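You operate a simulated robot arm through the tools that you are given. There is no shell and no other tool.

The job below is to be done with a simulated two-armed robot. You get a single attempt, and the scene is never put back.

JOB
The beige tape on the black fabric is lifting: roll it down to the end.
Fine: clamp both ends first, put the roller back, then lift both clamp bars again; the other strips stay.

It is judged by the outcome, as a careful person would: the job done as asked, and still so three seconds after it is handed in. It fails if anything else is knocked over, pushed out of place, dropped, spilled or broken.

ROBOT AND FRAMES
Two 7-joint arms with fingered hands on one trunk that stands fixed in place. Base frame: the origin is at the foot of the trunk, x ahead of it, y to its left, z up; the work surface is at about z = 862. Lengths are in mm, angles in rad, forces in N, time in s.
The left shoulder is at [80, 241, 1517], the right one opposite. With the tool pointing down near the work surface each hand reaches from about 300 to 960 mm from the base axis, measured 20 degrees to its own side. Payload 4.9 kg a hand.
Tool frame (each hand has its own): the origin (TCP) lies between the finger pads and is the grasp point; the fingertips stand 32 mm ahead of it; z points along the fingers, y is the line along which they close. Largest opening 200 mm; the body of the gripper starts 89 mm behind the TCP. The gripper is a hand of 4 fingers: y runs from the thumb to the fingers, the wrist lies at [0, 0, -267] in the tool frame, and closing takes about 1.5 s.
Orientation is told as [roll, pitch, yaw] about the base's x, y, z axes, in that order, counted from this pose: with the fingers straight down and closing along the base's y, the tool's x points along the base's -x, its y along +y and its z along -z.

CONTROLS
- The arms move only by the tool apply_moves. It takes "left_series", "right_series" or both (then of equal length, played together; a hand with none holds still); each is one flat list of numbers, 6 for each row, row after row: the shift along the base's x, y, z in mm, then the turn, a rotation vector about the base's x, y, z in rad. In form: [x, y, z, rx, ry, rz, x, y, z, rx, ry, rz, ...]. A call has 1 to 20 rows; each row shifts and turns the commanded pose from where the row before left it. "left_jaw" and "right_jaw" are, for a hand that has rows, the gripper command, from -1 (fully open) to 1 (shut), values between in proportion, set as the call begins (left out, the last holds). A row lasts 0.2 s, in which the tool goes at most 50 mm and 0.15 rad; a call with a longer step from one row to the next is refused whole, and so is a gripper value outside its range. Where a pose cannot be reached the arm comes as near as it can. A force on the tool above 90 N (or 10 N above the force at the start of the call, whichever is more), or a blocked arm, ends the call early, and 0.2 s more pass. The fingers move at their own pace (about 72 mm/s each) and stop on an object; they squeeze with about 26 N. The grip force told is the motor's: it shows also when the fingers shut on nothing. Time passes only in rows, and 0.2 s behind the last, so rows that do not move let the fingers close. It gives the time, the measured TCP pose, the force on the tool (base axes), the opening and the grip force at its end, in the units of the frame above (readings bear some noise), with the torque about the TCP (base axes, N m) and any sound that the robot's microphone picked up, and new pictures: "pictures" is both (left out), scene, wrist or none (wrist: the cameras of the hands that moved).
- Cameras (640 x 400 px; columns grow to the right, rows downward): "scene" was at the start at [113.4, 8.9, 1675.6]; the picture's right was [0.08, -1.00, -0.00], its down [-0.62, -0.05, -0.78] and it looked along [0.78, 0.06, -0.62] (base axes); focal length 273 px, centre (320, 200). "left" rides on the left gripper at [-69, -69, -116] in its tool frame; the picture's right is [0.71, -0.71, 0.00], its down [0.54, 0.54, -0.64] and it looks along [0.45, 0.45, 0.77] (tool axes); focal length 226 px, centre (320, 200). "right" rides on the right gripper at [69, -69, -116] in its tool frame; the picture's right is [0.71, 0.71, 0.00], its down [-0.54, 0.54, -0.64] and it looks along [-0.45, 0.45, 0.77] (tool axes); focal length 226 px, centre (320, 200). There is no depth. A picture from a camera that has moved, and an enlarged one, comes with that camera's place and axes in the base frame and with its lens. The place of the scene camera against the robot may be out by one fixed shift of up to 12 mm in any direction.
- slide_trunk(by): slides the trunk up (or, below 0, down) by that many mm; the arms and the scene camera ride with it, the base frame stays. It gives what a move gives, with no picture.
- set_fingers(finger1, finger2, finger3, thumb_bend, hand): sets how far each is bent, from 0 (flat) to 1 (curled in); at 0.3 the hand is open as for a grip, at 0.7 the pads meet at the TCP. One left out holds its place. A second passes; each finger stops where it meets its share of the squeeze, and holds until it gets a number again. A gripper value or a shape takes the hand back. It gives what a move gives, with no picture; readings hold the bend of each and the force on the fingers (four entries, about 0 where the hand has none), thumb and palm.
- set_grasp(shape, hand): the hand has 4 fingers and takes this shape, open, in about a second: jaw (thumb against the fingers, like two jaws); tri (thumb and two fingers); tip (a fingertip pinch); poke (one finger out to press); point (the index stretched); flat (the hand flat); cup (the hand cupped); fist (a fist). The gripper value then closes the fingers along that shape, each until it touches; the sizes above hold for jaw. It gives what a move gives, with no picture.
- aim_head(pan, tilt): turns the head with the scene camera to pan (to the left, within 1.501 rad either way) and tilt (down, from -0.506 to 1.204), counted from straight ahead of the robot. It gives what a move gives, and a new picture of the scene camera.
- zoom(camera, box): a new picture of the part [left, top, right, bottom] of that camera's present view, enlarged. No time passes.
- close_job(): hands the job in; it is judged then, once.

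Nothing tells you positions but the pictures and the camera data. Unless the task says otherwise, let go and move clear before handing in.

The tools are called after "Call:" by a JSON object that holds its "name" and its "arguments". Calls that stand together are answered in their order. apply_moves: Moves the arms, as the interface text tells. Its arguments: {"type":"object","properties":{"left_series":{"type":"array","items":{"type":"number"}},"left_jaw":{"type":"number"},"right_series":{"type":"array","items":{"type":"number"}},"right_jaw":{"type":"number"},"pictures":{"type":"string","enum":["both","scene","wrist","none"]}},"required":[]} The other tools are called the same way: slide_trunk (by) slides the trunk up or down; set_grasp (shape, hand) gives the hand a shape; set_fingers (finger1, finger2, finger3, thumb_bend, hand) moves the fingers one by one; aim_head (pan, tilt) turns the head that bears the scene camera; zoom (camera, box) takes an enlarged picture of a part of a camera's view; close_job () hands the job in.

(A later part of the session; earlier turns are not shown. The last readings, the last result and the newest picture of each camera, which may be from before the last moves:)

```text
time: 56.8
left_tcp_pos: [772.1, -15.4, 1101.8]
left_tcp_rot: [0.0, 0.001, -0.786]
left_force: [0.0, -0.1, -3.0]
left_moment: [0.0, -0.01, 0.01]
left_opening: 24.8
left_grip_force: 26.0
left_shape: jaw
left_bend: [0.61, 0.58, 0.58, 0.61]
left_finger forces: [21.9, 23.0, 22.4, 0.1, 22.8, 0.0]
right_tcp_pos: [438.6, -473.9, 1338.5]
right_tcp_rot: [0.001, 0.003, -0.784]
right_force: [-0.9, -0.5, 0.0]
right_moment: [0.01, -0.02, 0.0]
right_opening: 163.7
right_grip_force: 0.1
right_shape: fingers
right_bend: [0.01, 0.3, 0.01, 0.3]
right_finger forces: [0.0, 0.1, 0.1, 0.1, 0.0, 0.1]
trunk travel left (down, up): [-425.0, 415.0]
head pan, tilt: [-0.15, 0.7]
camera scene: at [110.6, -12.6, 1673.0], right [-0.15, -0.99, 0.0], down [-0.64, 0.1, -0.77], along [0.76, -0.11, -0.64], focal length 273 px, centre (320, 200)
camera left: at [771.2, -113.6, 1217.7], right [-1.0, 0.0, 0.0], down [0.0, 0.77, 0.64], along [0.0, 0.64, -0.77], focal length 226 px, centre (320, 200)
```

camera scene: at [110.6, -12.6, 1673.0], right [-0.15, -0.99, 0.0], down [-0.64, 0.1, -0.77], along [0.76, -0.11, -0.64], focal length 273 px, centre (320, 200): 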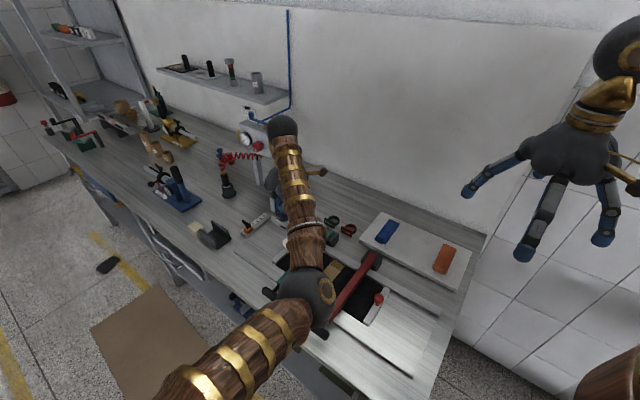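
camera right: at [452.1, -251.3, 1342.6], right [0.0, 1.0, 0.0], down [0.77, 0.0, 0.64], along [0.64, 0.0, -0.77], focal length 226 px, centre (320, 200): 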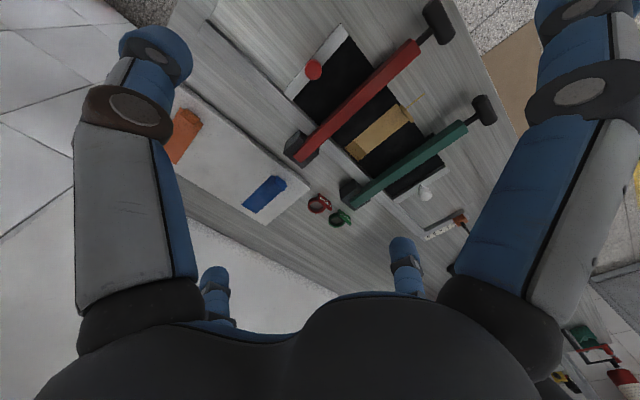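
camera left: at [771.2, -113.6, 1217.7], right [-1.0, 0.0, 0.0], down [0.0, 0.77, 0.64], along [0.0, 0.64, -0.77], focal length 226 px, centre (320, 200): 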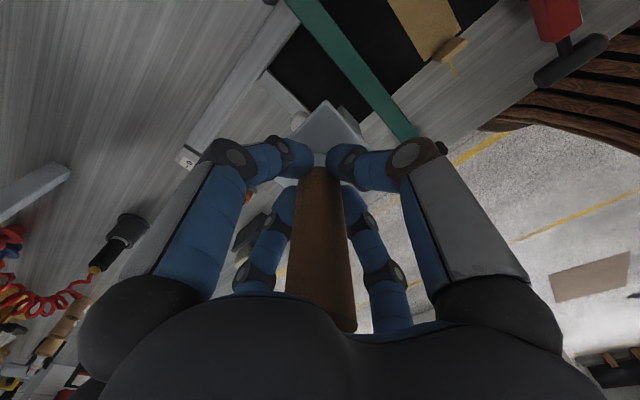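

Call:
{"name": "apply_moves", "arguments": {"left_series": [-17.4, -38, 0, 0, 0, 0, -17.4, -38, 0, 0, 0, 0, -17.4, -38, 0, 0, 0, 0, -17.4, -38, 0, 0, 0, 0], "pictures": "both"}}

Call:
{"name": "zoom", "arguments": {"camera": "left", "box": [200, 0, 440, 200]}}

Call:
{"name": "zoom", "arguments": {"camera": "right", "box": [340, 40, 560, 260]}}

```text
time: 57.8
left_tcp_pos: [702.6, -166.4, 1099.7]
left_tcp_rot: [0.001, 0.001, -0.785]
left_force: [0.3, 0.0, -2.7]
left_moment: [0.04, -0.01, 0.03]
left_opening: 24.6
left_grip_force: 25.4
left_shape: jaw
left_bend: [0.61, 0.58, 0.58, 0.61]
left_finger forces: [21.9, 23.0, 22.4, 0.0, 22.8, 0.1]
right_tcp_pos: [437.9, -473.1, 1338.3]
right_tcp_rot: [0.002, 0.003, -0.786]
right_force: [0.4, -0.3, -0.6]
right_moment: [0.0, -0.03, -0.01]
right_opening: 163.9
right_grip_force: 0.0
right_shape: fingers
right_bend: [0.01, 0.3, 0.01, 0.3]
right_finger forces: [0.0, 0.0, 0.0, 0.1, 0.1, 0.0]
trunk travel left (down, up): [-425.0, 415.0]
head pan, tilt: [-0.15, 0.7]
camera scene: at [110.6, -12.6, 1673.0], right [-0.15, -0.99, 0.0], down [-0.64, 0.1, -0.77], along [0.76, -0.11, -0.64], focal length 273 px, centre (320, 200)
camera left: at [701.7, -265.0, 1216.6], right [-1.0, 0.0, 0.0], down [0.0, 0.77, 0.64], along [0.0, 0.64, -0.77], focal length 226 px, centre (320, 200)
```

scene: 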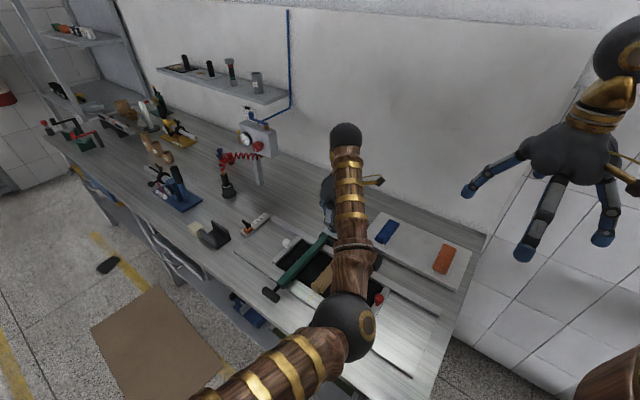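
left: 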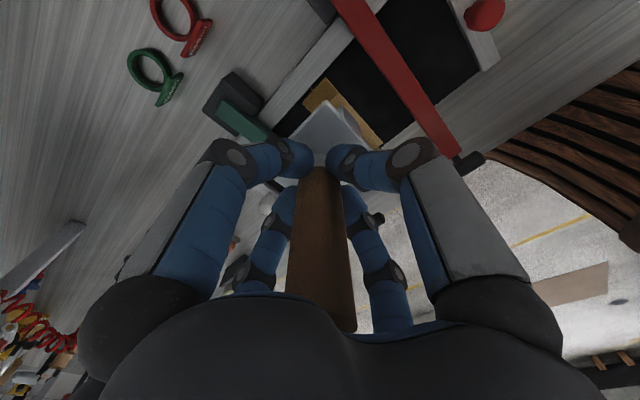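

```text
2.00 times, centred on (320, 100) of left
camera zoom: at [701.7, -265.0, 1216.6], right [-1.0, 0.0, 0.0], down [0.0, 0.77, 0.64], along [0.0, 0.64, -0.77], focal length 452 px, centre (320, 400)
```

zoom: 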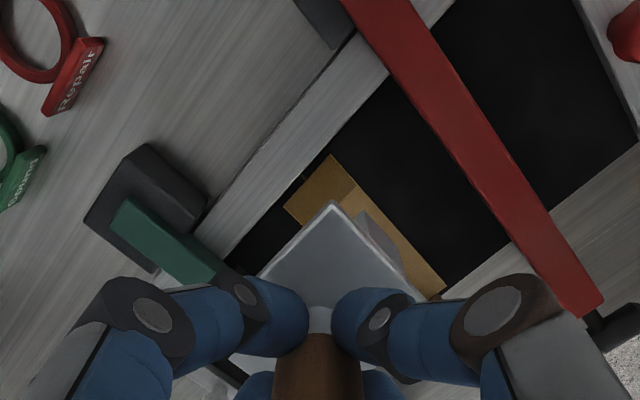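

```text
1.82 times, centred on (450, 150) of right
camera zoom: at [341.0, -474.9, 1454.6], right [0.0, 1.0, 0.0], down [0.77, 0.0, 0.64], along [0.64, 0.0, -0.77], focal length 411 px, centre (84, 291)
```

zoom: 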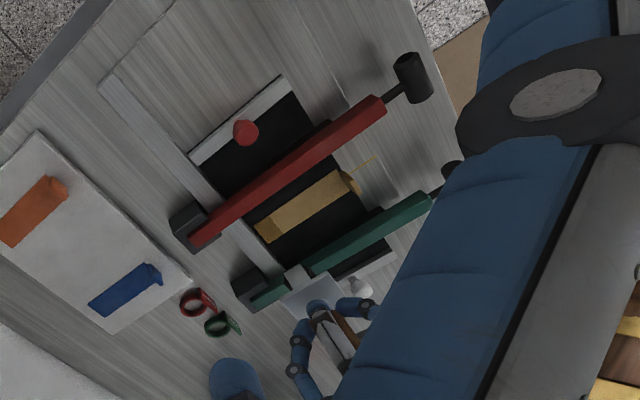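

Wrist measurements agree: tape centreline from (711,-177) to (614,-78), and I'm 14 mm in from the far end, centred within 2 mm. Lowering the roller toward the tape.

Call:
{"name": "apply_moves", "arguments": {"left_series": [0, 0, -24, 0, 0, 0, 0, 0, -24, 0, 0, 0, 0, 0, -24, 0, 0, 0, 0, 0, -24, 0, 0, 0, 0, 0, -24, 0, 0, 0], "pictures": "both"}}

Call:
{"name": "zoom", "arguments": {"camera": "right", "box": [380, 80, 500, 220]}}

Call:
{"name": "zoom", "arguments": {"camera": "scene", "box": [280, 200, 400, 320]}}

```text
time: 59.0
left_tcp_pos: [703.4, -166.8, 980.1]
left_tcp_rot: [0.0, 0.001, -0.786]
left_force: [0.8, 0.8, -3.4]
left_moment: [0.02, 0.01, 0.0]
left_opening: 24.9
left_grip_force: 26.4
left_shape: jaw
left_bend: [0.61, 0.58, 0.58, 0.61]
left_finger forces: [21.8, 23.0, 22.5, 0.0, 22.7, 0.0]
right_tcp_pos: [439.8, -472.4, 1338.5]
right_tcp_rot: [0.001, 0.002, -0.784]
right_force: [0.7, 0.6, -1.1]
right_moment: [-0.02, -0.01, 0.0]
right_opening: 164.2
right_grip_force: 0.0
right_shape: fingers
right_bend: [0.01, 0.3, 0.01, 0.3]
right_finger forces: [0.0, 0.0, 0.0, 0.1, 0.1, 0.1]
trunk travel left (down, up): [-425.0, 415.0]
head pan, tilt: [-0.15, 0.7]
camera scene: at [112.2, -11.0, 1672.9], right [-0.15, -0.99, 0.0], down [-0.64, 0.1, -0.76], along [0.76, -0.11, -0.64], focal length 273 px, centre (320, 200)
camera left: at [702.5, -265.1, 1096.2], right [-1.0, 0.0, 0.0], down [0.0, 0.77, 0.64], along [0.0, 0.64, -0.77], focal length 226 px, centre (320, 200)
```

scene: 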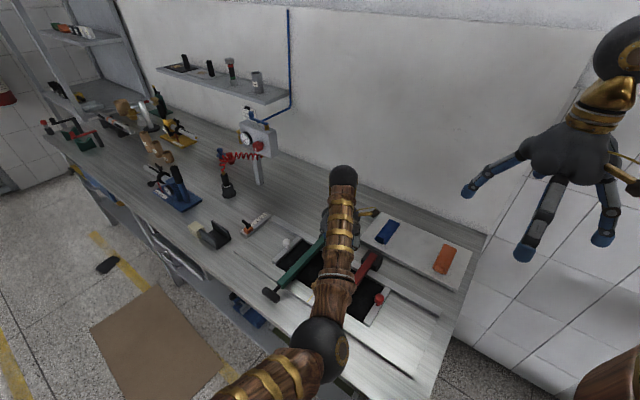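
left: 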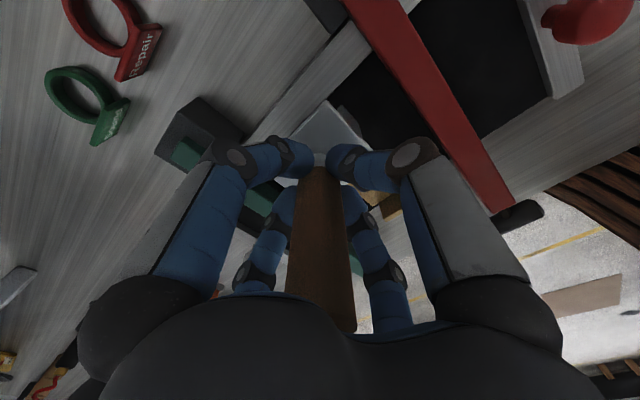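

```text
2.86 times, centred on (440, 150) of right
camera zoom: at [342.2, -473.6, 1454.8], right [0.0, 1.0, 0.0], down [0.77, 0.0, 0.64], along [0.64, 0.0, -0.77], focal length 646 px, centre (-23, 343)
```

zoom: 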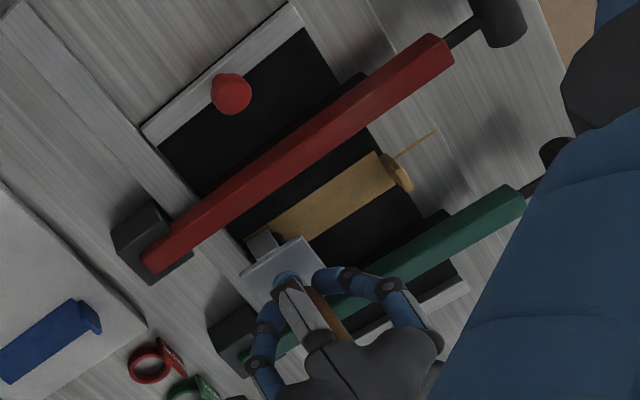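

```text
3.33 times, centred on (340, 260) of scene
camera zoom: at [112.2, -11.0, 1672.9], right [-0.15, -0.99, 0.0], down [-0.64, 0.1, -0.76], along [0.76, -0.11, -0.64], focal length 909 px, centre (253, 0)
```

zoom: 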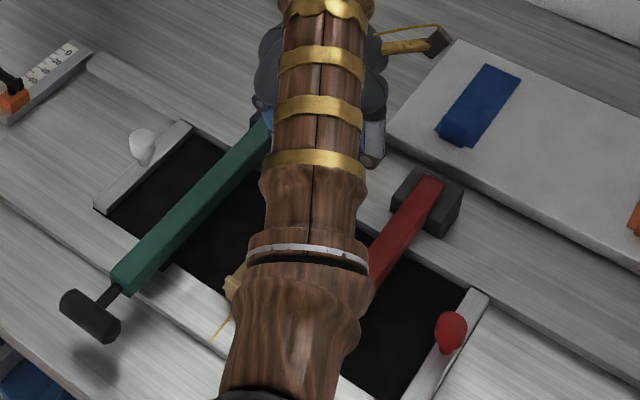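

The right wrist camera gives a good side view for monitoring. Creeping down to contact.

Call:
{"name": "apply_moves", "arguments": {"left_series": [0, 0, -4, 0, 0, 0, 0, 0, -4, 0, 0, 0, 0, 0, -4, 0, 0, 0], "pictures": "none"}}

```text
time: 59.8
left_tcp_pos: [703.3, -166.4, 967.8]
left_tcp_rot: [-0.001, -0.001, -0.787]
left_force: [0.6, -0.8, -2.7]
left_moment: [0.04, 0.02, -0.02]
left_opening: 25.0
left_grip_force: 25.6
left_shape: jaw
left_bend: [0.61, 0.58, 0.58, 0.61]
left_finger forces: [21.8, 23.0, 22.4, 0.0, 22.7, 0.0]
right_tcp_pos: [439.7, -472.6, 1338.6]
right_tcp_rot: [0.001, 0.001, -0.785]
right_force: [0.8, 0.0, -0.3]
right_moment: [-0.03, -0.02, 0.01]
right_opening: 163.8
right_grip_force: 0.0
right_shape: fingers
right_bend: [0.01, 0.3, 0.01, 0.3]
right_finger forces: [0.1, 0.0, 0.0, 0.1, 0.0, 0.0]
trunk travel left (down, up): [-425.0, 415.0]
head pan, tilt: [-0.15, 0.7]
```

Call:
{"name": "apply_moves", "arguments": {"left_series": [0, 0, -3, 0, 0, 0, 0, 0, -3, 0, 0, 0], "pictures": "none"}}

```text
time: 60.4
left_tcp_pos: [702.0, -166.2, 965.0]
left_tcp_rot: [0.0, -0.006, -0.788]
left_force: [-0.8, -1.0, 18.2]
left_moment: [0.0, -0.04, 0.01]
left_opening: 25.2
left_grip_force: 25.9
left_shape: jaw
left_bend: [0.77, 0.58, 0.78, 0.61]
left_finger forces: [25.2, 26.3, 25.2, 0.0, 26.6, 0.0]
right_tcp_pos: [436.3, -472.7, 1341.0]
right_tcp_rot: [0.0, 0.0, -0.784]
right_force: [-0.1, -0.1, -0.3]
right_moment: [-0.01, -0.01, -0.01]
right_opening: 163.7
right_grip_force: 0.1
right_shape: fingers
right_bend: [0.01, 0.3, 0.01, 0.3]
right_finger forces: [0.0, 0.0, 0.0, 0.0, 0.0, 0.0]
trunk travel left (down, up): [-425.0, 415.0]
head pan, tilt: [-0.15, 0.7]
```

Contact at TCP z≈965 with about 20 N on the tape. Fingers 1 and 3 report more bend, so I check the grip.

Call:
{"name": "zoom", "arguments": {"camera": "left", "box": [200, 80, 440, 320]}}

Call:
{"name": "zoom", "arguments": {"camera": "right", "box": [400, 110, 480, 200]}}

```text
1.67 times, centred on (320, 200) of left
camera zoom: at [701.0, -264.6, 1082.4], right [-1.0, 0.0, 0.0], down [0.0, 0.77, 0.64], along [0.0, 0.64, -0.77], focal length 377 px, centre (320, 200)
```

zoom: 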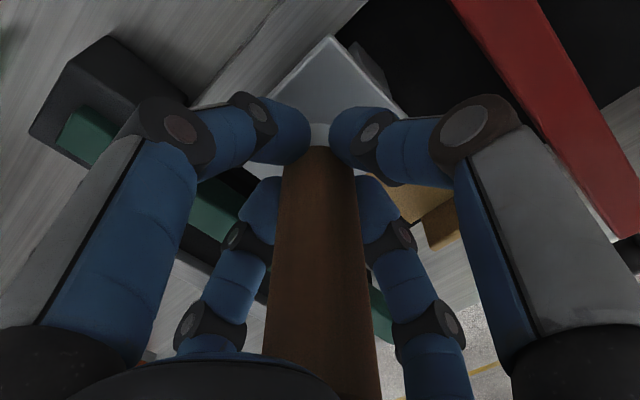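

```text
4.44 times, centred on (440, 155) of right
camera zoom: at [339.2, -472.9, 1456.2], right [0.0, 1.0, 0.0], down [0.77, 0.0, 0.64], along [0.64, 0.0, -0.77], focal length 1005 px, centre (-213, 400)
```

zoom: 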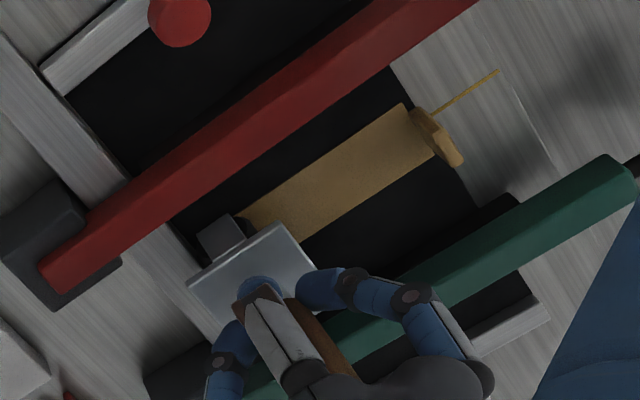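

The grip is intact. I'll add a little pressure and roll the first 48 mm along the tape, then check progress.

Call:
{"name": "apply_moves", "arguments": {"left_series": [0, 0, -1, 0, 0, 0, -4.19, 4.29, 0, 0, 0, 0, -4.19, 4.29, 0, 0, 0, 0, -4.19, 4.29, 0, 0, 0, 0, -4.19, 4.29, 0, 0, 0, 0, -4.19, 4.29, 0, 0, 0, 0, -4.19, 4.29, 0, 0, 0, 0, -4.19, 4.29, 0, 0, 0, 0, -4.19, 4.29, 0, 0, 0, 0], "pictures": "both"}}

Call:
{"name": "zoom", "arguments": {"camera": "right", "box": [400, 110, 480, 200]}}

Call:
{"name": "zoom", "arguments": {"camera": "left", "box": [200, 60, 440, 260]}}

```text
time: 62.4
left_tcp_pos: [666.1, -131.2, 964.5]
left_tcp_rot: [0.002, -0.006, -0.787]
left_force: [0.0, 0.5, 41.7]
left_moment: [0.01, -0.11, -0.01]
left_opening: 25.8
left_grip_force: 25.7
left_shape: jaw
left_bend: [0.77, 0.58, 0.78, 0.6]
left_finger forces: [30.5, 31.5, 28.8, 0.0, 30.1, 0.0]
right_tcp_pos: [434.6, -471.2, 1341.1]
right_tcp_rot: [0.003, -0.002, -0.787]
right_force: [0.1, -0.3, 0.3]
right_moment: [0.04, 0.0, 0.03]
right_opening: 163.6
right_grip_force: 0.0
right_shape: fingers
right_bend: [0.01, 0.3, 0.01, 0.3]
right_finger forces: [0.0, 0.0, 0.1, 0.1, 0.1, 0.0]
trunk travel left (down, up): [-425.0, 415.0]
head pan, tilt: [-0.15, 0.7]
camera scene: at [106.2, -9.5, 1673.4], right [-0.15, -0.99, 0.0], down [-0.63, 0.1, -0.77], along [0.76, -0.12, -0.64], focal length 273 px, centre (320, 200)
camera left: at [665.3, -230.1, 1081.2], right [-1.0, 0.0, 0.0], down [0.0, 0.77, 0.64], along [0.0, 0.64, -0.77], focal length 226 px, centre (320, 200)
```

scene: 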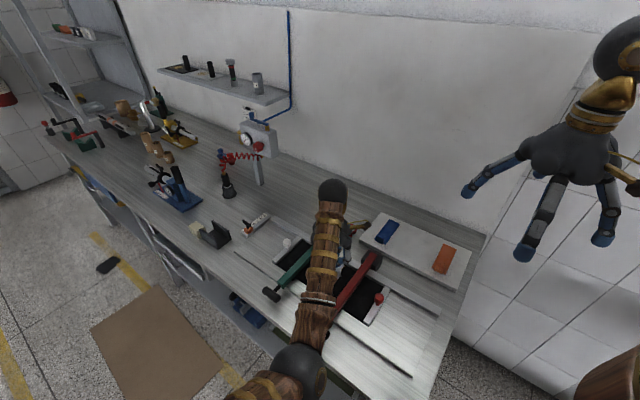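
left: 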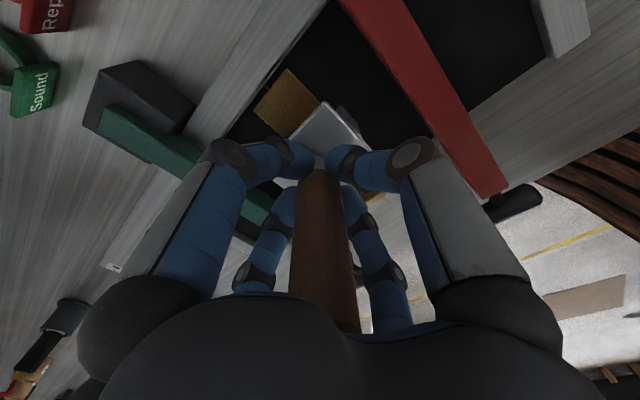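

```text
4.44 times, centred on (440, 155) of right
camera zoom: at [337.1, -472.4, 1456.6], right [0.0, 1.0, 0.0], down [0.76, 0.0, 0.64], along [0.64, 0.0, -0.76], focal length 1005 px, centre (-213, 400)
```

zoom: 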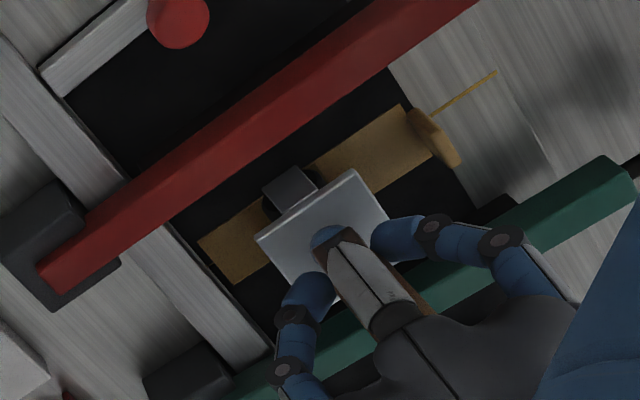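

```text
2.00 times, centred on (320, 160) of left
camera zoom: at [665.3, -230.1, 1081.2], right [-1.0, 0.0, 0.0], down [0.0, 0.77, 0.64], along [0.0, 0.64, -0.77], focal length 452 px, centre (320, 280)
```

zoom: 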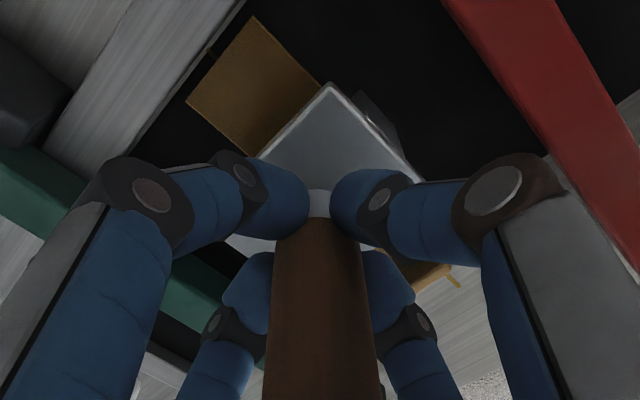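

The tape behind the roller has turned dark, so it is being pressed on across its width. Easing the pressure a touch and rolling on.

Call:
{"name": "apply_moves", "arguments": {"left_series": [-4.19, 4.29, 1, 0, 0, 0, -4.19, 4.29, 0.5, 0, 0, 0, -4.19, 4.29, 0, 0, 0, 0, -4.19, 4.29, 0, 0, 0, 0, -4.19, 4.29, 0, 0, 0, 0, -4.19, 4.29, 0, 0, 0, 0, -4.19, 4.29, 0, 0, 0, 0], "pictures": "none"}}

Call:
{"name": "zoom", "arguments": {"camera": "right", "box": [400, 100, 490, 200]}}

Call:
{"name": "zoom", "arguments": {"camera": "left", "box": [200, 60, 440, 310]}}

```text
time: 64.0
left_tcp_pos: [638.5, -102.5, 964.5]
left_tcp_rot: [0.0, -0.002, -0.788]
left_force: [-0.1, -1.1, 33.0]
left_moment: [-0.03, -0.05, 0.01]
left_opening: 25.8
left_grip_force: 25.5
left_shape: jaw
left_bend: [0.77, 0.58, 0.78, 0.6]
left_finger forces: [29.6, 29.9, 28.5, 0.1, 30.1, 0.0]
right_tcp_pos: [435.3, -472.8, 1340.0]
right_tcp_rot: [0.001, -0.002, -0.784]
right_force: [0.1, 0.3, 0.1]
right_moment: [-0.02, 0.0, 0.0]
right_opening: 163.8
right_grip_force: 0.0
right_shape: fingers
right_bend: [0.01, 0.3, 0.01, 0.3]
right_finger forces: [0.0, 0.0, 0.1, 0.0, 0.1, 0.0]
trunk travel left (down, up): [-425.0, 415.0]
head pan, tilt: [-0.15, 0.7]
```

```text
4.00 times, centred on (445, 150) of right
camera zoom: at [337.8, -472.9, 1456.2], right [0.0, 1.0, 0.0], down [0.76, 0.0, 0.64], along [0.64, 0.0, -0.76], focal length 904 px, centre (-180, 400)
```

zoom: 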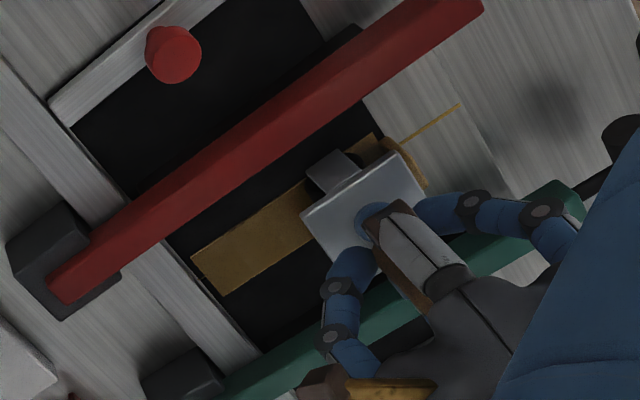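

```text
1.60 times, centred on (320, 185) of left
camera zoom: at [636.3, -200.2, 1081.3], right [-1.0, 0.0, 0.0], down [0.0, 0.77, 0.64], along [0.0, 0.64, -0.77], focal length 362 px, centre (320, 224)
```

zoom: 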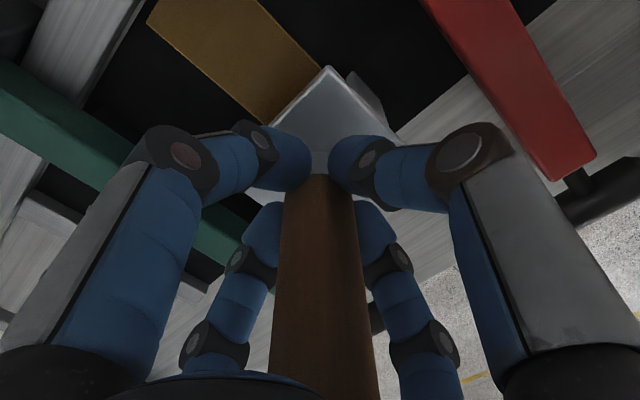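

Call:
{"name": "apply_moves", "arguments": {"left_series": [-4.19, 4.29, 0, 0, 0, 0, -4.19, 4.29, 0, 0, 0, 0, -4.19, 4.29, 0, 0, 0, 0, -4.19, 4.29, 0, 0, 0, 0], "pictures": "none"}}

Call:
{"name": "zoom", "arguments": {"camera": "right", "box": [400, 90, 500, 200]}}

```text
time: 65.0
left_tcp_pos: [622.1, -86.2, 964.1]
left_tcp_rot: [0.0, -0.004, -0.785]
left_force: [3.3, -4.4, 30.6]
left_moment: [-0.45, -0.53, -0.05]
left_opening: 25.9
left_grip_force: 25.9
left_shape: jaw
left_bend: [0.78, 0.58, 0.58, 0.6]
left_finger forces: [36.8, 29.9, 23.6, 0.0, 29.4, 0.1]
right_tcp_pos: [435.0, -473.1, 1340.0]
right_tcp_rot: [0.002, 0.0, -0.785]
right_force: [0.2, 0.0, 0.1]
right_moment: [0.0, -0.01, -0.02]
right_opening: 163.8
right_grip_force: 0.1
right_shape: fingers
right_bend: [0.01, 0.3, 0.01, 0.3]
right_finger forces: [0.0, 0.0, 0.0, 0.0, 0.1, 0.0]
trunk travel left (down, up): [-425.0, 415.0]
head pan, tilt: [-0.15, 0.7]
```

```text
3.64 times, centred on (450, 145) of right
camera zoom: at [338.7, -473.8, 1455.7], right [0.0, 1.0, 0.0], down [0.77, 0.0, 0.64], along [0.64, 0.0, -0.77], focal length 822 px, centre (-153, 400)
```

zoom: 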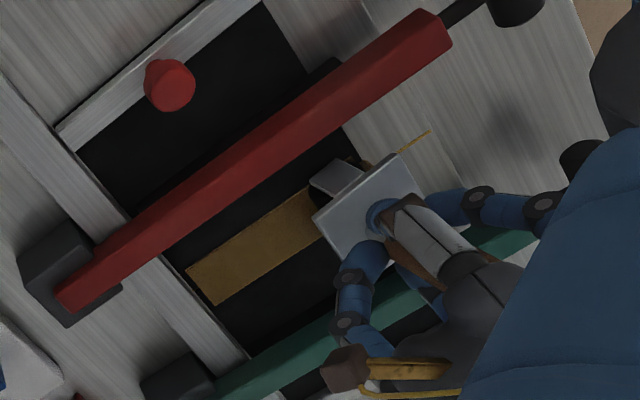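

Call:
{"name": "apply_moves", "arguments": {"left_series": [-4.19, 4.29, 0, 0, 0, 0, -4.19, 4.29, 0, 0, 0, 0, -4.19, 4.29, 0, 0, 0, 0], "pictures": "none"}}

Call:
{"name": "zoom", "arguments": {"camera": "right", "box": [400, 90, 500, 200]}}

Call:
{"name": "zoom", "arguments": {"camera": "left", "box": [200, 60, 440, 310]}}

```text
time: 65.8
left_tcp_pos: [612.2, -76.0, 964.0]
left_tcp_rot: [0.0, -0.004, -0.788]
left_force: [24.4, -26.5, 17.6]
left_moment: [-2.32, -2.16, 0.18]
left_opening: 26.3
left_grip_force: 26.3
left_shape: jaw
left_bend: [0.8, 0.58, 0.59, 0.6]
left_finger forces: [50.7, 28.6, 27.9, 0.0, 31.9, 0.0]
right_tcp_pos: [439.6, -475.8, 1337.0]
right_tcp_rot: [0.003, 0.003, -0.785]
right_force: [0.4, 1.2, -0.3]
right_moment: [0.04, -0.02, 0.01]
right_opening: 163.9
right_grip_force: 0.0
right_shape: fingers
right_bend: [0.01, 0.3, 0.01, 0.3]
right_finger forces: [0.0, 0.0, 0.0, 0.0, 0.0, 0.0]
trunk travel left (down, up): [-425.0, 415.0]
head pan, tilt: [-0.15, 0.7]
```

```text
3.64 times, centred on (450, 145) of right
camera zoom: at [343.2, -476.9, 1453.3], right [0.0, 1.0, 0.0], down [0.77, 0.0, 0.64], along [0.64, 0.0, -0.77], focal length 822 px, centre (-153, 400)
```

zoom: 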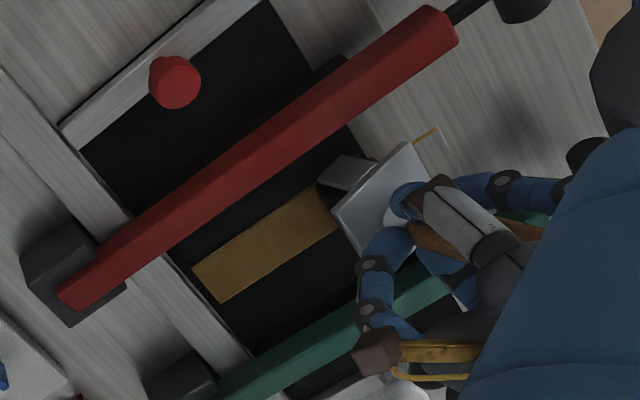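

```text
1.60 times, centred on (320, 185) of left
camera zoom: at [611.0, -174.3, 1079.1], right [-1.0, 0.0, 0.0], down [0.0, 0.77, 0.64], along [0.0, 0.64, -0.77], focal length 362 px, centre (320, 224)
```

zoom: 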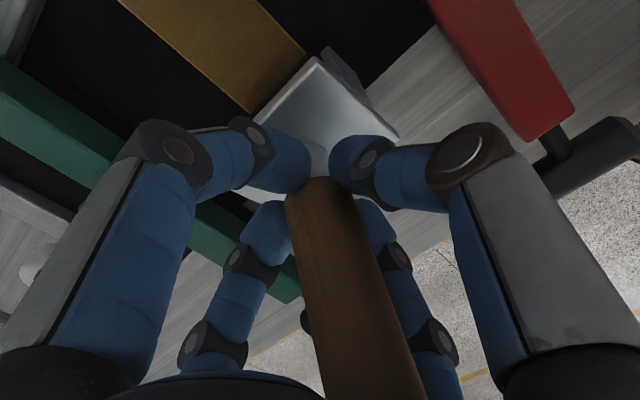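

The roller is now resisted by about 36 N horizontally and the handle is starting to tilt, so the upright curl (or an edge) is blocking it. I'll look before pushing further.

Call:
{"name": "zoom", "arguments": {"camera": "right", "box": [435, 110, 475, 150]}}

Call:
{"name": "zoom", "arguments": {"camera": "scene", "box": [270, 230, 400, 340]}}

Call:
{"name": "zoom", "arguments": {"camera": "left", "box": [300, 90, 440, 230]}}

```text
10.00 times, centred on (455, 130) of right
camera zoom: at [343.2, -476.9, 1453.3], right [0.0, 1.0, 0.0], down [0.77, 0.0, 0.64], along [0.64, 0.0, -0.77], focal length 2261 px, centre (-1030, 900)
```

zoom: 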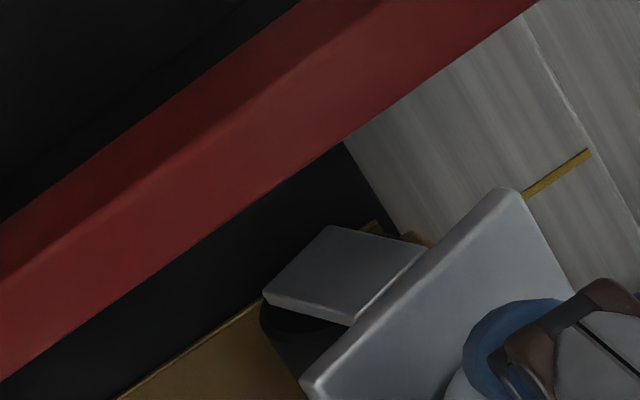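

```text
3.64 times, centred on (335, 285) of scene
camera zoom: at [113.7, -15.4, 1672.7], right [-0.15, -0.99, 0.0], down [-0.64, 0.1, -0.76], along [0.76, -0.11, -0.65], focal length 992 px, centre (266, -109)
```

zoom: 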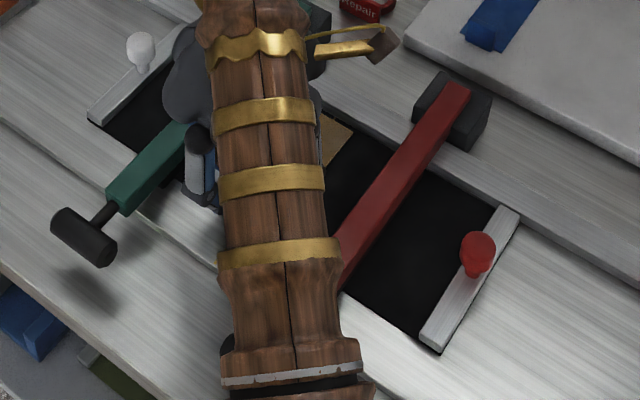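

```text
2.86 times, centred on (370, 160) of left
camera zoom: at [611.0, -174.3, 1079.1], right [-1.0, 0.0, 0.0], down [0.0, 0.77, 0.64], along [0.0, 0.64, -0.77], focal length 646 px, centre (177, 314)
```

zoom: 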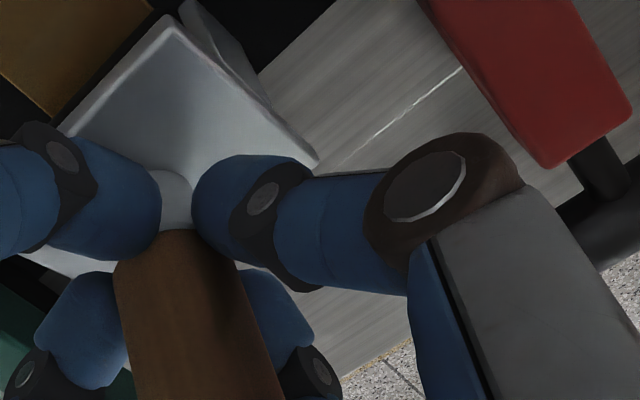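

The curl at the end is holding the roller back. I'll lift the roller straight up a bit and inspect the tape end.

Call:
{"name": "apply_moves", "arguments": {"left_series": [4.19, -4.29, 0, 0, 0, 0, 4.19, -4.29, 1, 0, 0, 0, 3, -3, 8, 0, 0, 0, 3, -3, 15, 0, 0, 0, 10, -10, 25, 0, 0, 0, 20, -20, 25, 0, 0, 0, 25, -25, 20, 0, 0, 0], "pictures": "wrist"}}

Call:
{"name": "zoom", "arguments": {"camera": "right", "box": [410, 90, 490, 180]}}

Call:
{"name": "zoom", "arguments": {"camera": "right", "box": [440, 105, 480, 145]}}

Call:
{"name": "zoom", "arguments": {"camera": "left", "box": [200, 60, 440, 310]}}

```text
time: 67.3
left_tcp_pos: [681.1, -140.7, 1055.8]
left_tcp_rot: [-0.003, 0.003, -0.785]
left_force: [0.5, -0.4, -2.7]
left_moment: [0.03, 0.01, -0.02]
left_opening: 25.1
left_grip_force: 25.6
left_shape: jaw
left_bend: [0.78, 0.58, 0.59, 0.61]
left_finger forces: [24.4, 22.9, 26.0, 0.0, 22.3, 0.1]
right_tcp_pos: [440.9, -471.8, 1338.5]
right_tcp_rot: [-0.001, 0.003, -0.785]
right_force: [-0.4, -0.4, -0.4]
right_moment: [-0.04, 0.01, -0.02]
right_opening: 163.6
right_grip_force: 0.0
right_shape: fingers
right_bend: [0.01, 0.3, 0.01, 0.3]
right_finger forces: [0.1, 0.1, 0.0, 0.0, 0.0, 0.0]
trunk travel left (down, up): [-425.0, 415.0]
head pan, tilt: [-0.15, 0.7]
camera left: at [679.9, -239.8, 1172.7], right [-1.0, 0.0, 0.0], down [0.0, 0.77, 0.64], along [0.0, 0.64, -0.77], focal length 226 px, centre (320, 200)
```

left: 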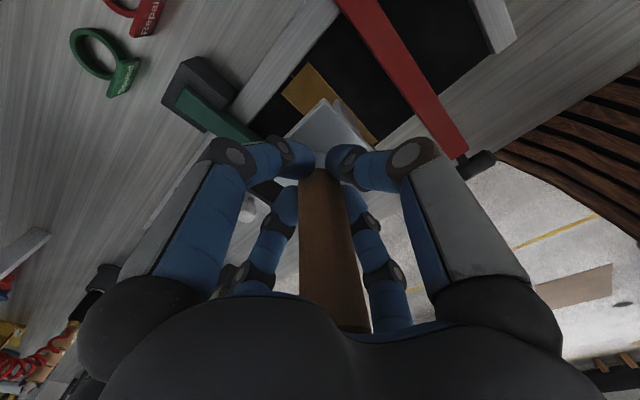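

```text
4.44 times, centred on (450, 135) of right
camera zoom: at [342.8, -473.6, 1454.6], right [0.0, 1.0, 0.0], down [0.77, 0.0, 0.64], along [0.64, 0.0, -0.77], focal length 1005 px, centre (-258, 489)
```

zoom: 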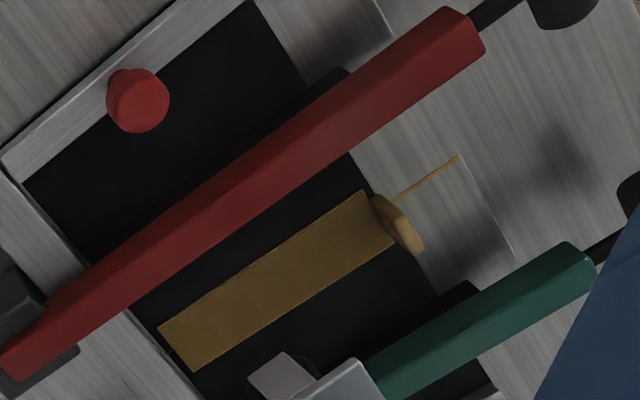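

```text
10.00 times, centred on (460, 125) of right
camera zoom: at [342.8, -473.6, 1454.6], right [0.0, 1.0, 0.0], down [0.77, 0.0, 0.64], along [0.64, 0.0, -0.77], focal length 2261 px, centre (-1080, 950)
```

zoom: 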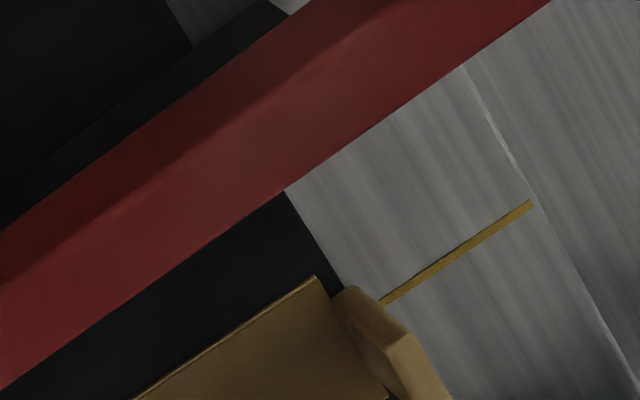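

```text
1.60 times, centred on (320, 185) of left
camera zoom: at [679.9, -239.8, 1172.7], right [-1.0, 0.0, 0.0], down [0.0, 0.77, 0.64], along [0.0, 0.64, -0.77], focal length 362 px, centre (320, 224)
```

zoom: 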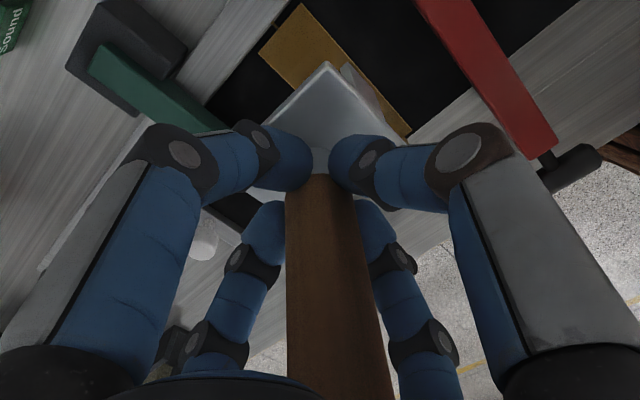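

The flat part of the tape is now dark (pressed) all along, but the lifted end still stands up at the near edge. Zooming in on that curl.

Call:
{"name": "zoom", "arguments": {"camera": "right", "box": [452, 124, 484, 152]}}

Call:
{"name": "zoom", "arguments": {"camera": "left", "box": [280, 60, 420, 160]}}

Call:
{"name": "zoom", "arguments": {"camera": "scene", "box": [280, 240, 400, 340]}}

```text
14.29 times, centred on (468, 138) of right
camera zoom: at [342.8, -473.6, 1454.6], right [0.0, 1.0, 0.0], down [0.77, 0.0, 0.64], along [0.64, 0.0, -0.77], focal length 3229 px, centre (-1794, 1086)
```

zoom: 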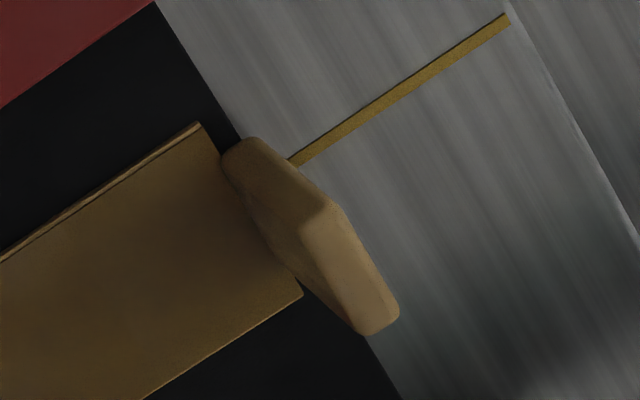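

```text
4.00 times, centred on (350, 110) of left
camera zoom: at [679.9, -239.8, 1172.7], right [-1.0, 0.0, 0.0], down [0.0, 0.77, 0.64], along [0.0, 0.64, -0.77], focal length 904 px, centre (200, 560)
```

zoom: 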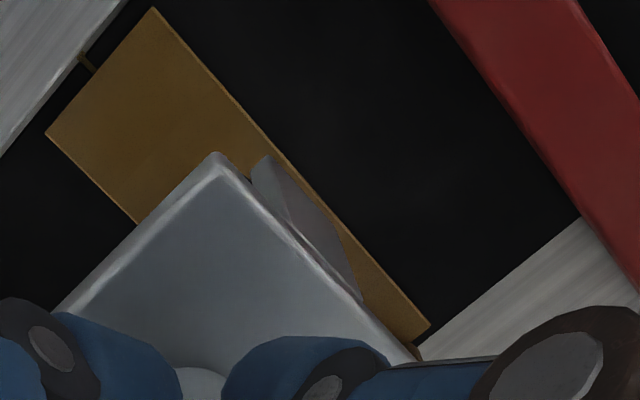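

```text
4.00 times, centred on (340, 290) of scene
camera zoom: at [112.8, -11.0, 1672.8], right [-0.15, -0.99, 0.0], down [-0.64, 0.1, -0.76], along [0.76, -0.11, -0.64], focal length 1091 px, centre (240, -160)
```

zoom: 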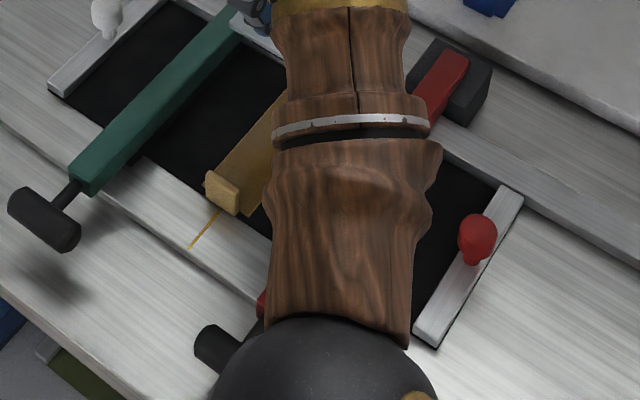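

The curl is a ~20 mm tall slab right at the tape's end (coordinate ≈141 mm), and the roller butted against it. A person would come down on top of it and roll over, so I'll bring the roller above the curl, slightly inboard, and press it down and outward.

Call:
{"name": "apply_moves", "arguments": {"left_series": [-11.8, 11.2, 0, 0, 0, 0, -11.8, 11.2, 0, 0, 0, 0, -11.8, 11.2, 0, 0, 0, 0, -11.8, 11.2, 0, 0, 0, 0, -11.8, 11.2, 0, 0, 0, 0, -11.8, 11.2, 0, 0, 0, 0, 0, 0, -25, 0, 0, 0, 0, 0, -25, 0, 0, 0], "pictures": "wrist"}}

Call:
{"name": "zoom", "arguments": {"camera": "right", "box": [430, 90, 500, 160]}}

```text
time: 69.2
left_tcp_pos: [609.7, -74.6, 1005.9]
left_tcp_rot: [0.0, -0.001, -0.786]
left_force: [0.4, -0.1, -2.5]
left_moment: [-0.01, -0.01, -0.01]
left_opening: 25.1
left_grip_force: 26.0
left_shape: jaw
left_bend: [0.78, 0.58, 0.59, 0.61]
left_finger forces: [24.2, 23.1, 25.8, 0.0, 22.2, 0.1]
right_tcp_pos: [438.5, -471.9, 1339.4]
right_tcp_rot: [-0.001, 0.003, -0.786]
right_force: [-0.1, 0.1, -0.3]
right_moment: [-0.02, -0.01, -0.01]
right_opening: 163.7
right_grip_force: 0.1
right_shape: fingers
right_bend: [0.01, 0.3, 0.01, 0.3]
right_finger forces: [0.1, 0.0, 0.0, 0.1, 0.0, 0.0]
trunk travel left (down, up): [-425.0, 415.0]
head pan, tilt: [-0.15, 0.7]
camera left: at [608.7, -172.7, 1122.7], right [-1.0, 0.0, 0.0], down [0.0, 0.77, 0.64], along [0.0, 0.64, -0.77], focal length 226 px, centre (320, 200)
```

left: 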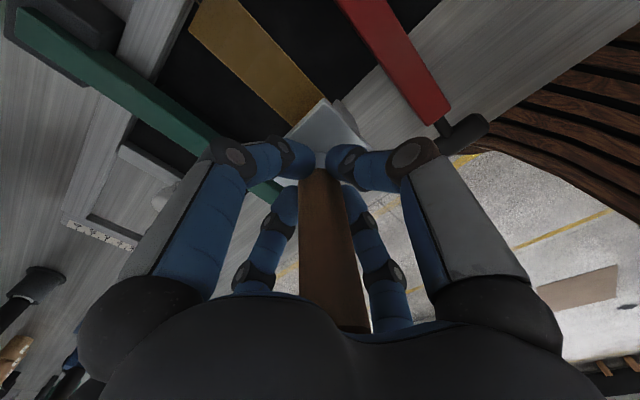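

```text
5.71 times, centred on (465, 125) of right
camera zoom: at [342.3, -473.1, 1455.0], right [0.0, 1.0, 0.0], down [0.77, 0.0, 0.64], along [0.64, 0.0, -0.77], focal length 1292 px, centre (-509, 629)
```

zoom: 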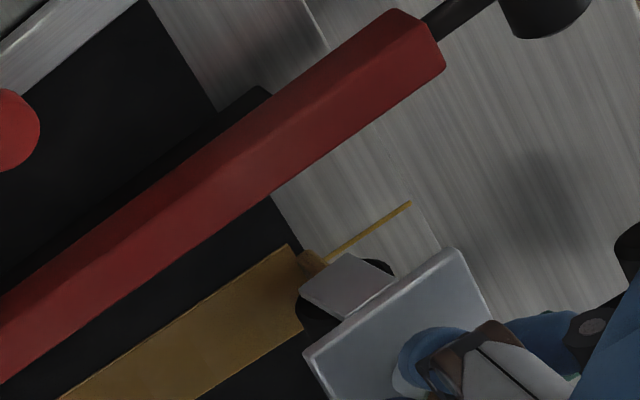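

Call:
{"name": "apply_moves", "arguments": {"left_series": [0, 0, -6, 0, 0, 0, 0, 0, -6, 0, 0, 0, 0, 0, -3, 0, 0, 0], "pictures": "none"}}

```text
time: 70.0
left_tcp_pos: [610.2, -75.9, 992.1]
left_tcp_rot: [0.0, -0.002, -0.787]
left_force: [6.4, -7.5, 9.3]
left_moment: [-0.71, -0.74, -0.04]
left_opening: 25.3
left_grip_force: 26.1
left_shape: jaw
left_bend: [0.79, 0.58, 0.59, 0.61]
left_finger forces: [40.0, 24.6, 24.2, 0.1, 23.1, 0.1]
right_tcp_pos: [437.7, -473.6, 1338.9]
right_tcp_rot: [0.0, 0.002, -0.788]
right_force: [-0.5, -1.1, -0.7]
right_moment: [0.0, 0.0, 0.02]
right_opening: 164.0
right_grip_force: 0.0
right_shape: fingers
right_bend: [0.01, 0.3, 0.01, 0.3]
right_finger forces: [0.0, 0.0, 0.0, 0.0, 0.1, 0.0]
trunk travel left (down, up): [-425.0, 415.0]
head pan, tilt: [-0.15, 0.7]
```

Call:
{"name": "zoom", "arguments": {"camera": "right", "box": [440, 100, 490, 150]}}

Call:
{"name": "zoom", "arguments": {"camera": "scene", "box": [270, 230, 370, 330]}}

```text
8.00 times, centred on (465, 125) of right
camera zoom: at [341.5, -474.8, 1454.7], right [0.0, 1.0, 0.0], down [0.77, 0.0, 0.64], along [0.64, 0.0, -0.77], focal length 1808 px, centre (-840, 800)
```

zoom: 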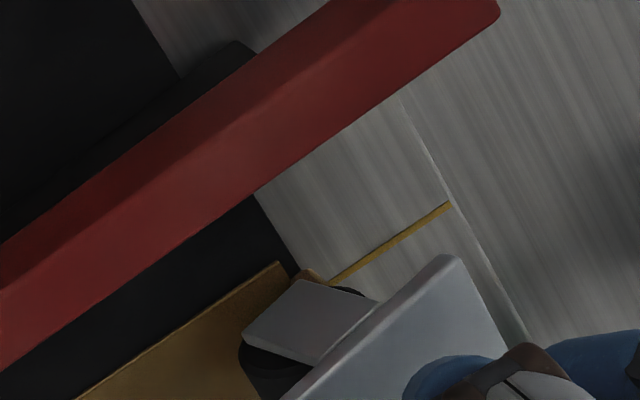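

```text
4.00 times, centred on (320, 280) of scene
camera zoom: at [111.7, -12.1, 1673.0], right [-0.15, -0.99, 0.0], down [-0.64, 0.1, -0.76], along [0.76, -0.11, -0.64], focal length 1091 px, centre (320, -120)
```

zoom: 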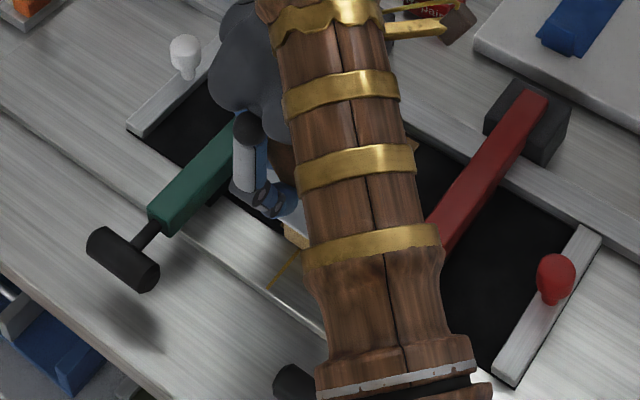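

Call:
{"name": "apply_moves", "arguments": {"left_series": [-2, 2, 2, 0, 0, 0, -2, 2, 0, 0, 0, 0, 0, 0, -3, 0, 0, 0, 0, 0, -3, 0, 0, 0], "pictures": "none"}}

Call:
{"name": "zoom", "arguments": {"camera": "left", "box": [200, 60, 440, 310]}}

```text
time: 71.0
left_tcp_pos: [605.5, -74.6, 987.4]
left_tcp_rot: [-0.001, -0.002, -0.789]
left_force: [14.1, -15.6, 22.5]
left_moment: [-1.67, -1.51, -0.03]
left_opening: 26.1
left_grip_force: 26.1
left_shape: jaw
left_bend: [0.8, 0.58, 0.59, 0.6]
left_finger forces: [45.8, 28.5, 27.4, 0.0, 29.8, 0.0]
right_tcp_pos: [438.8, -475.5, 1338.2]
right_tcp_rot: [0.002, 0.004, -0.786]
right_force: [0.4, -0.8, -0.4]
right_moment: [0.0, 0.03, -0.01]
right_opening: 163.6
right_grip_force: 0.0
right_shape: fingers
right_bend: [0.01, 0.3, 0.01, 0.3]
right_finger forces: [0.1, 0.1, 0.0, 0.1, 0.0, 0.0]
trunk travel left (down, up): [-425.0, 415.0]
head pan, tilt: [-0.15, 0.7]
```

```text
1.60 times, centred on (320, 185) of left
camera zoom: at [604.8, -172.8, 1104.4], right [-1.0, 0.0, 0.0], down [0.0, 0.77, 0.64], along [0.0, 0.64, -0.77], focal length 362 px, centre (320, 224)
```

zoom: 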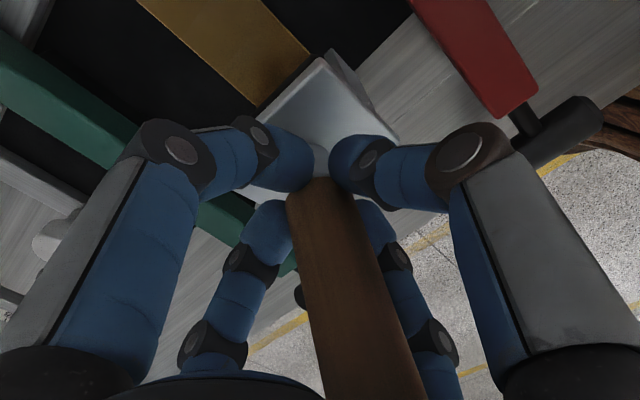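

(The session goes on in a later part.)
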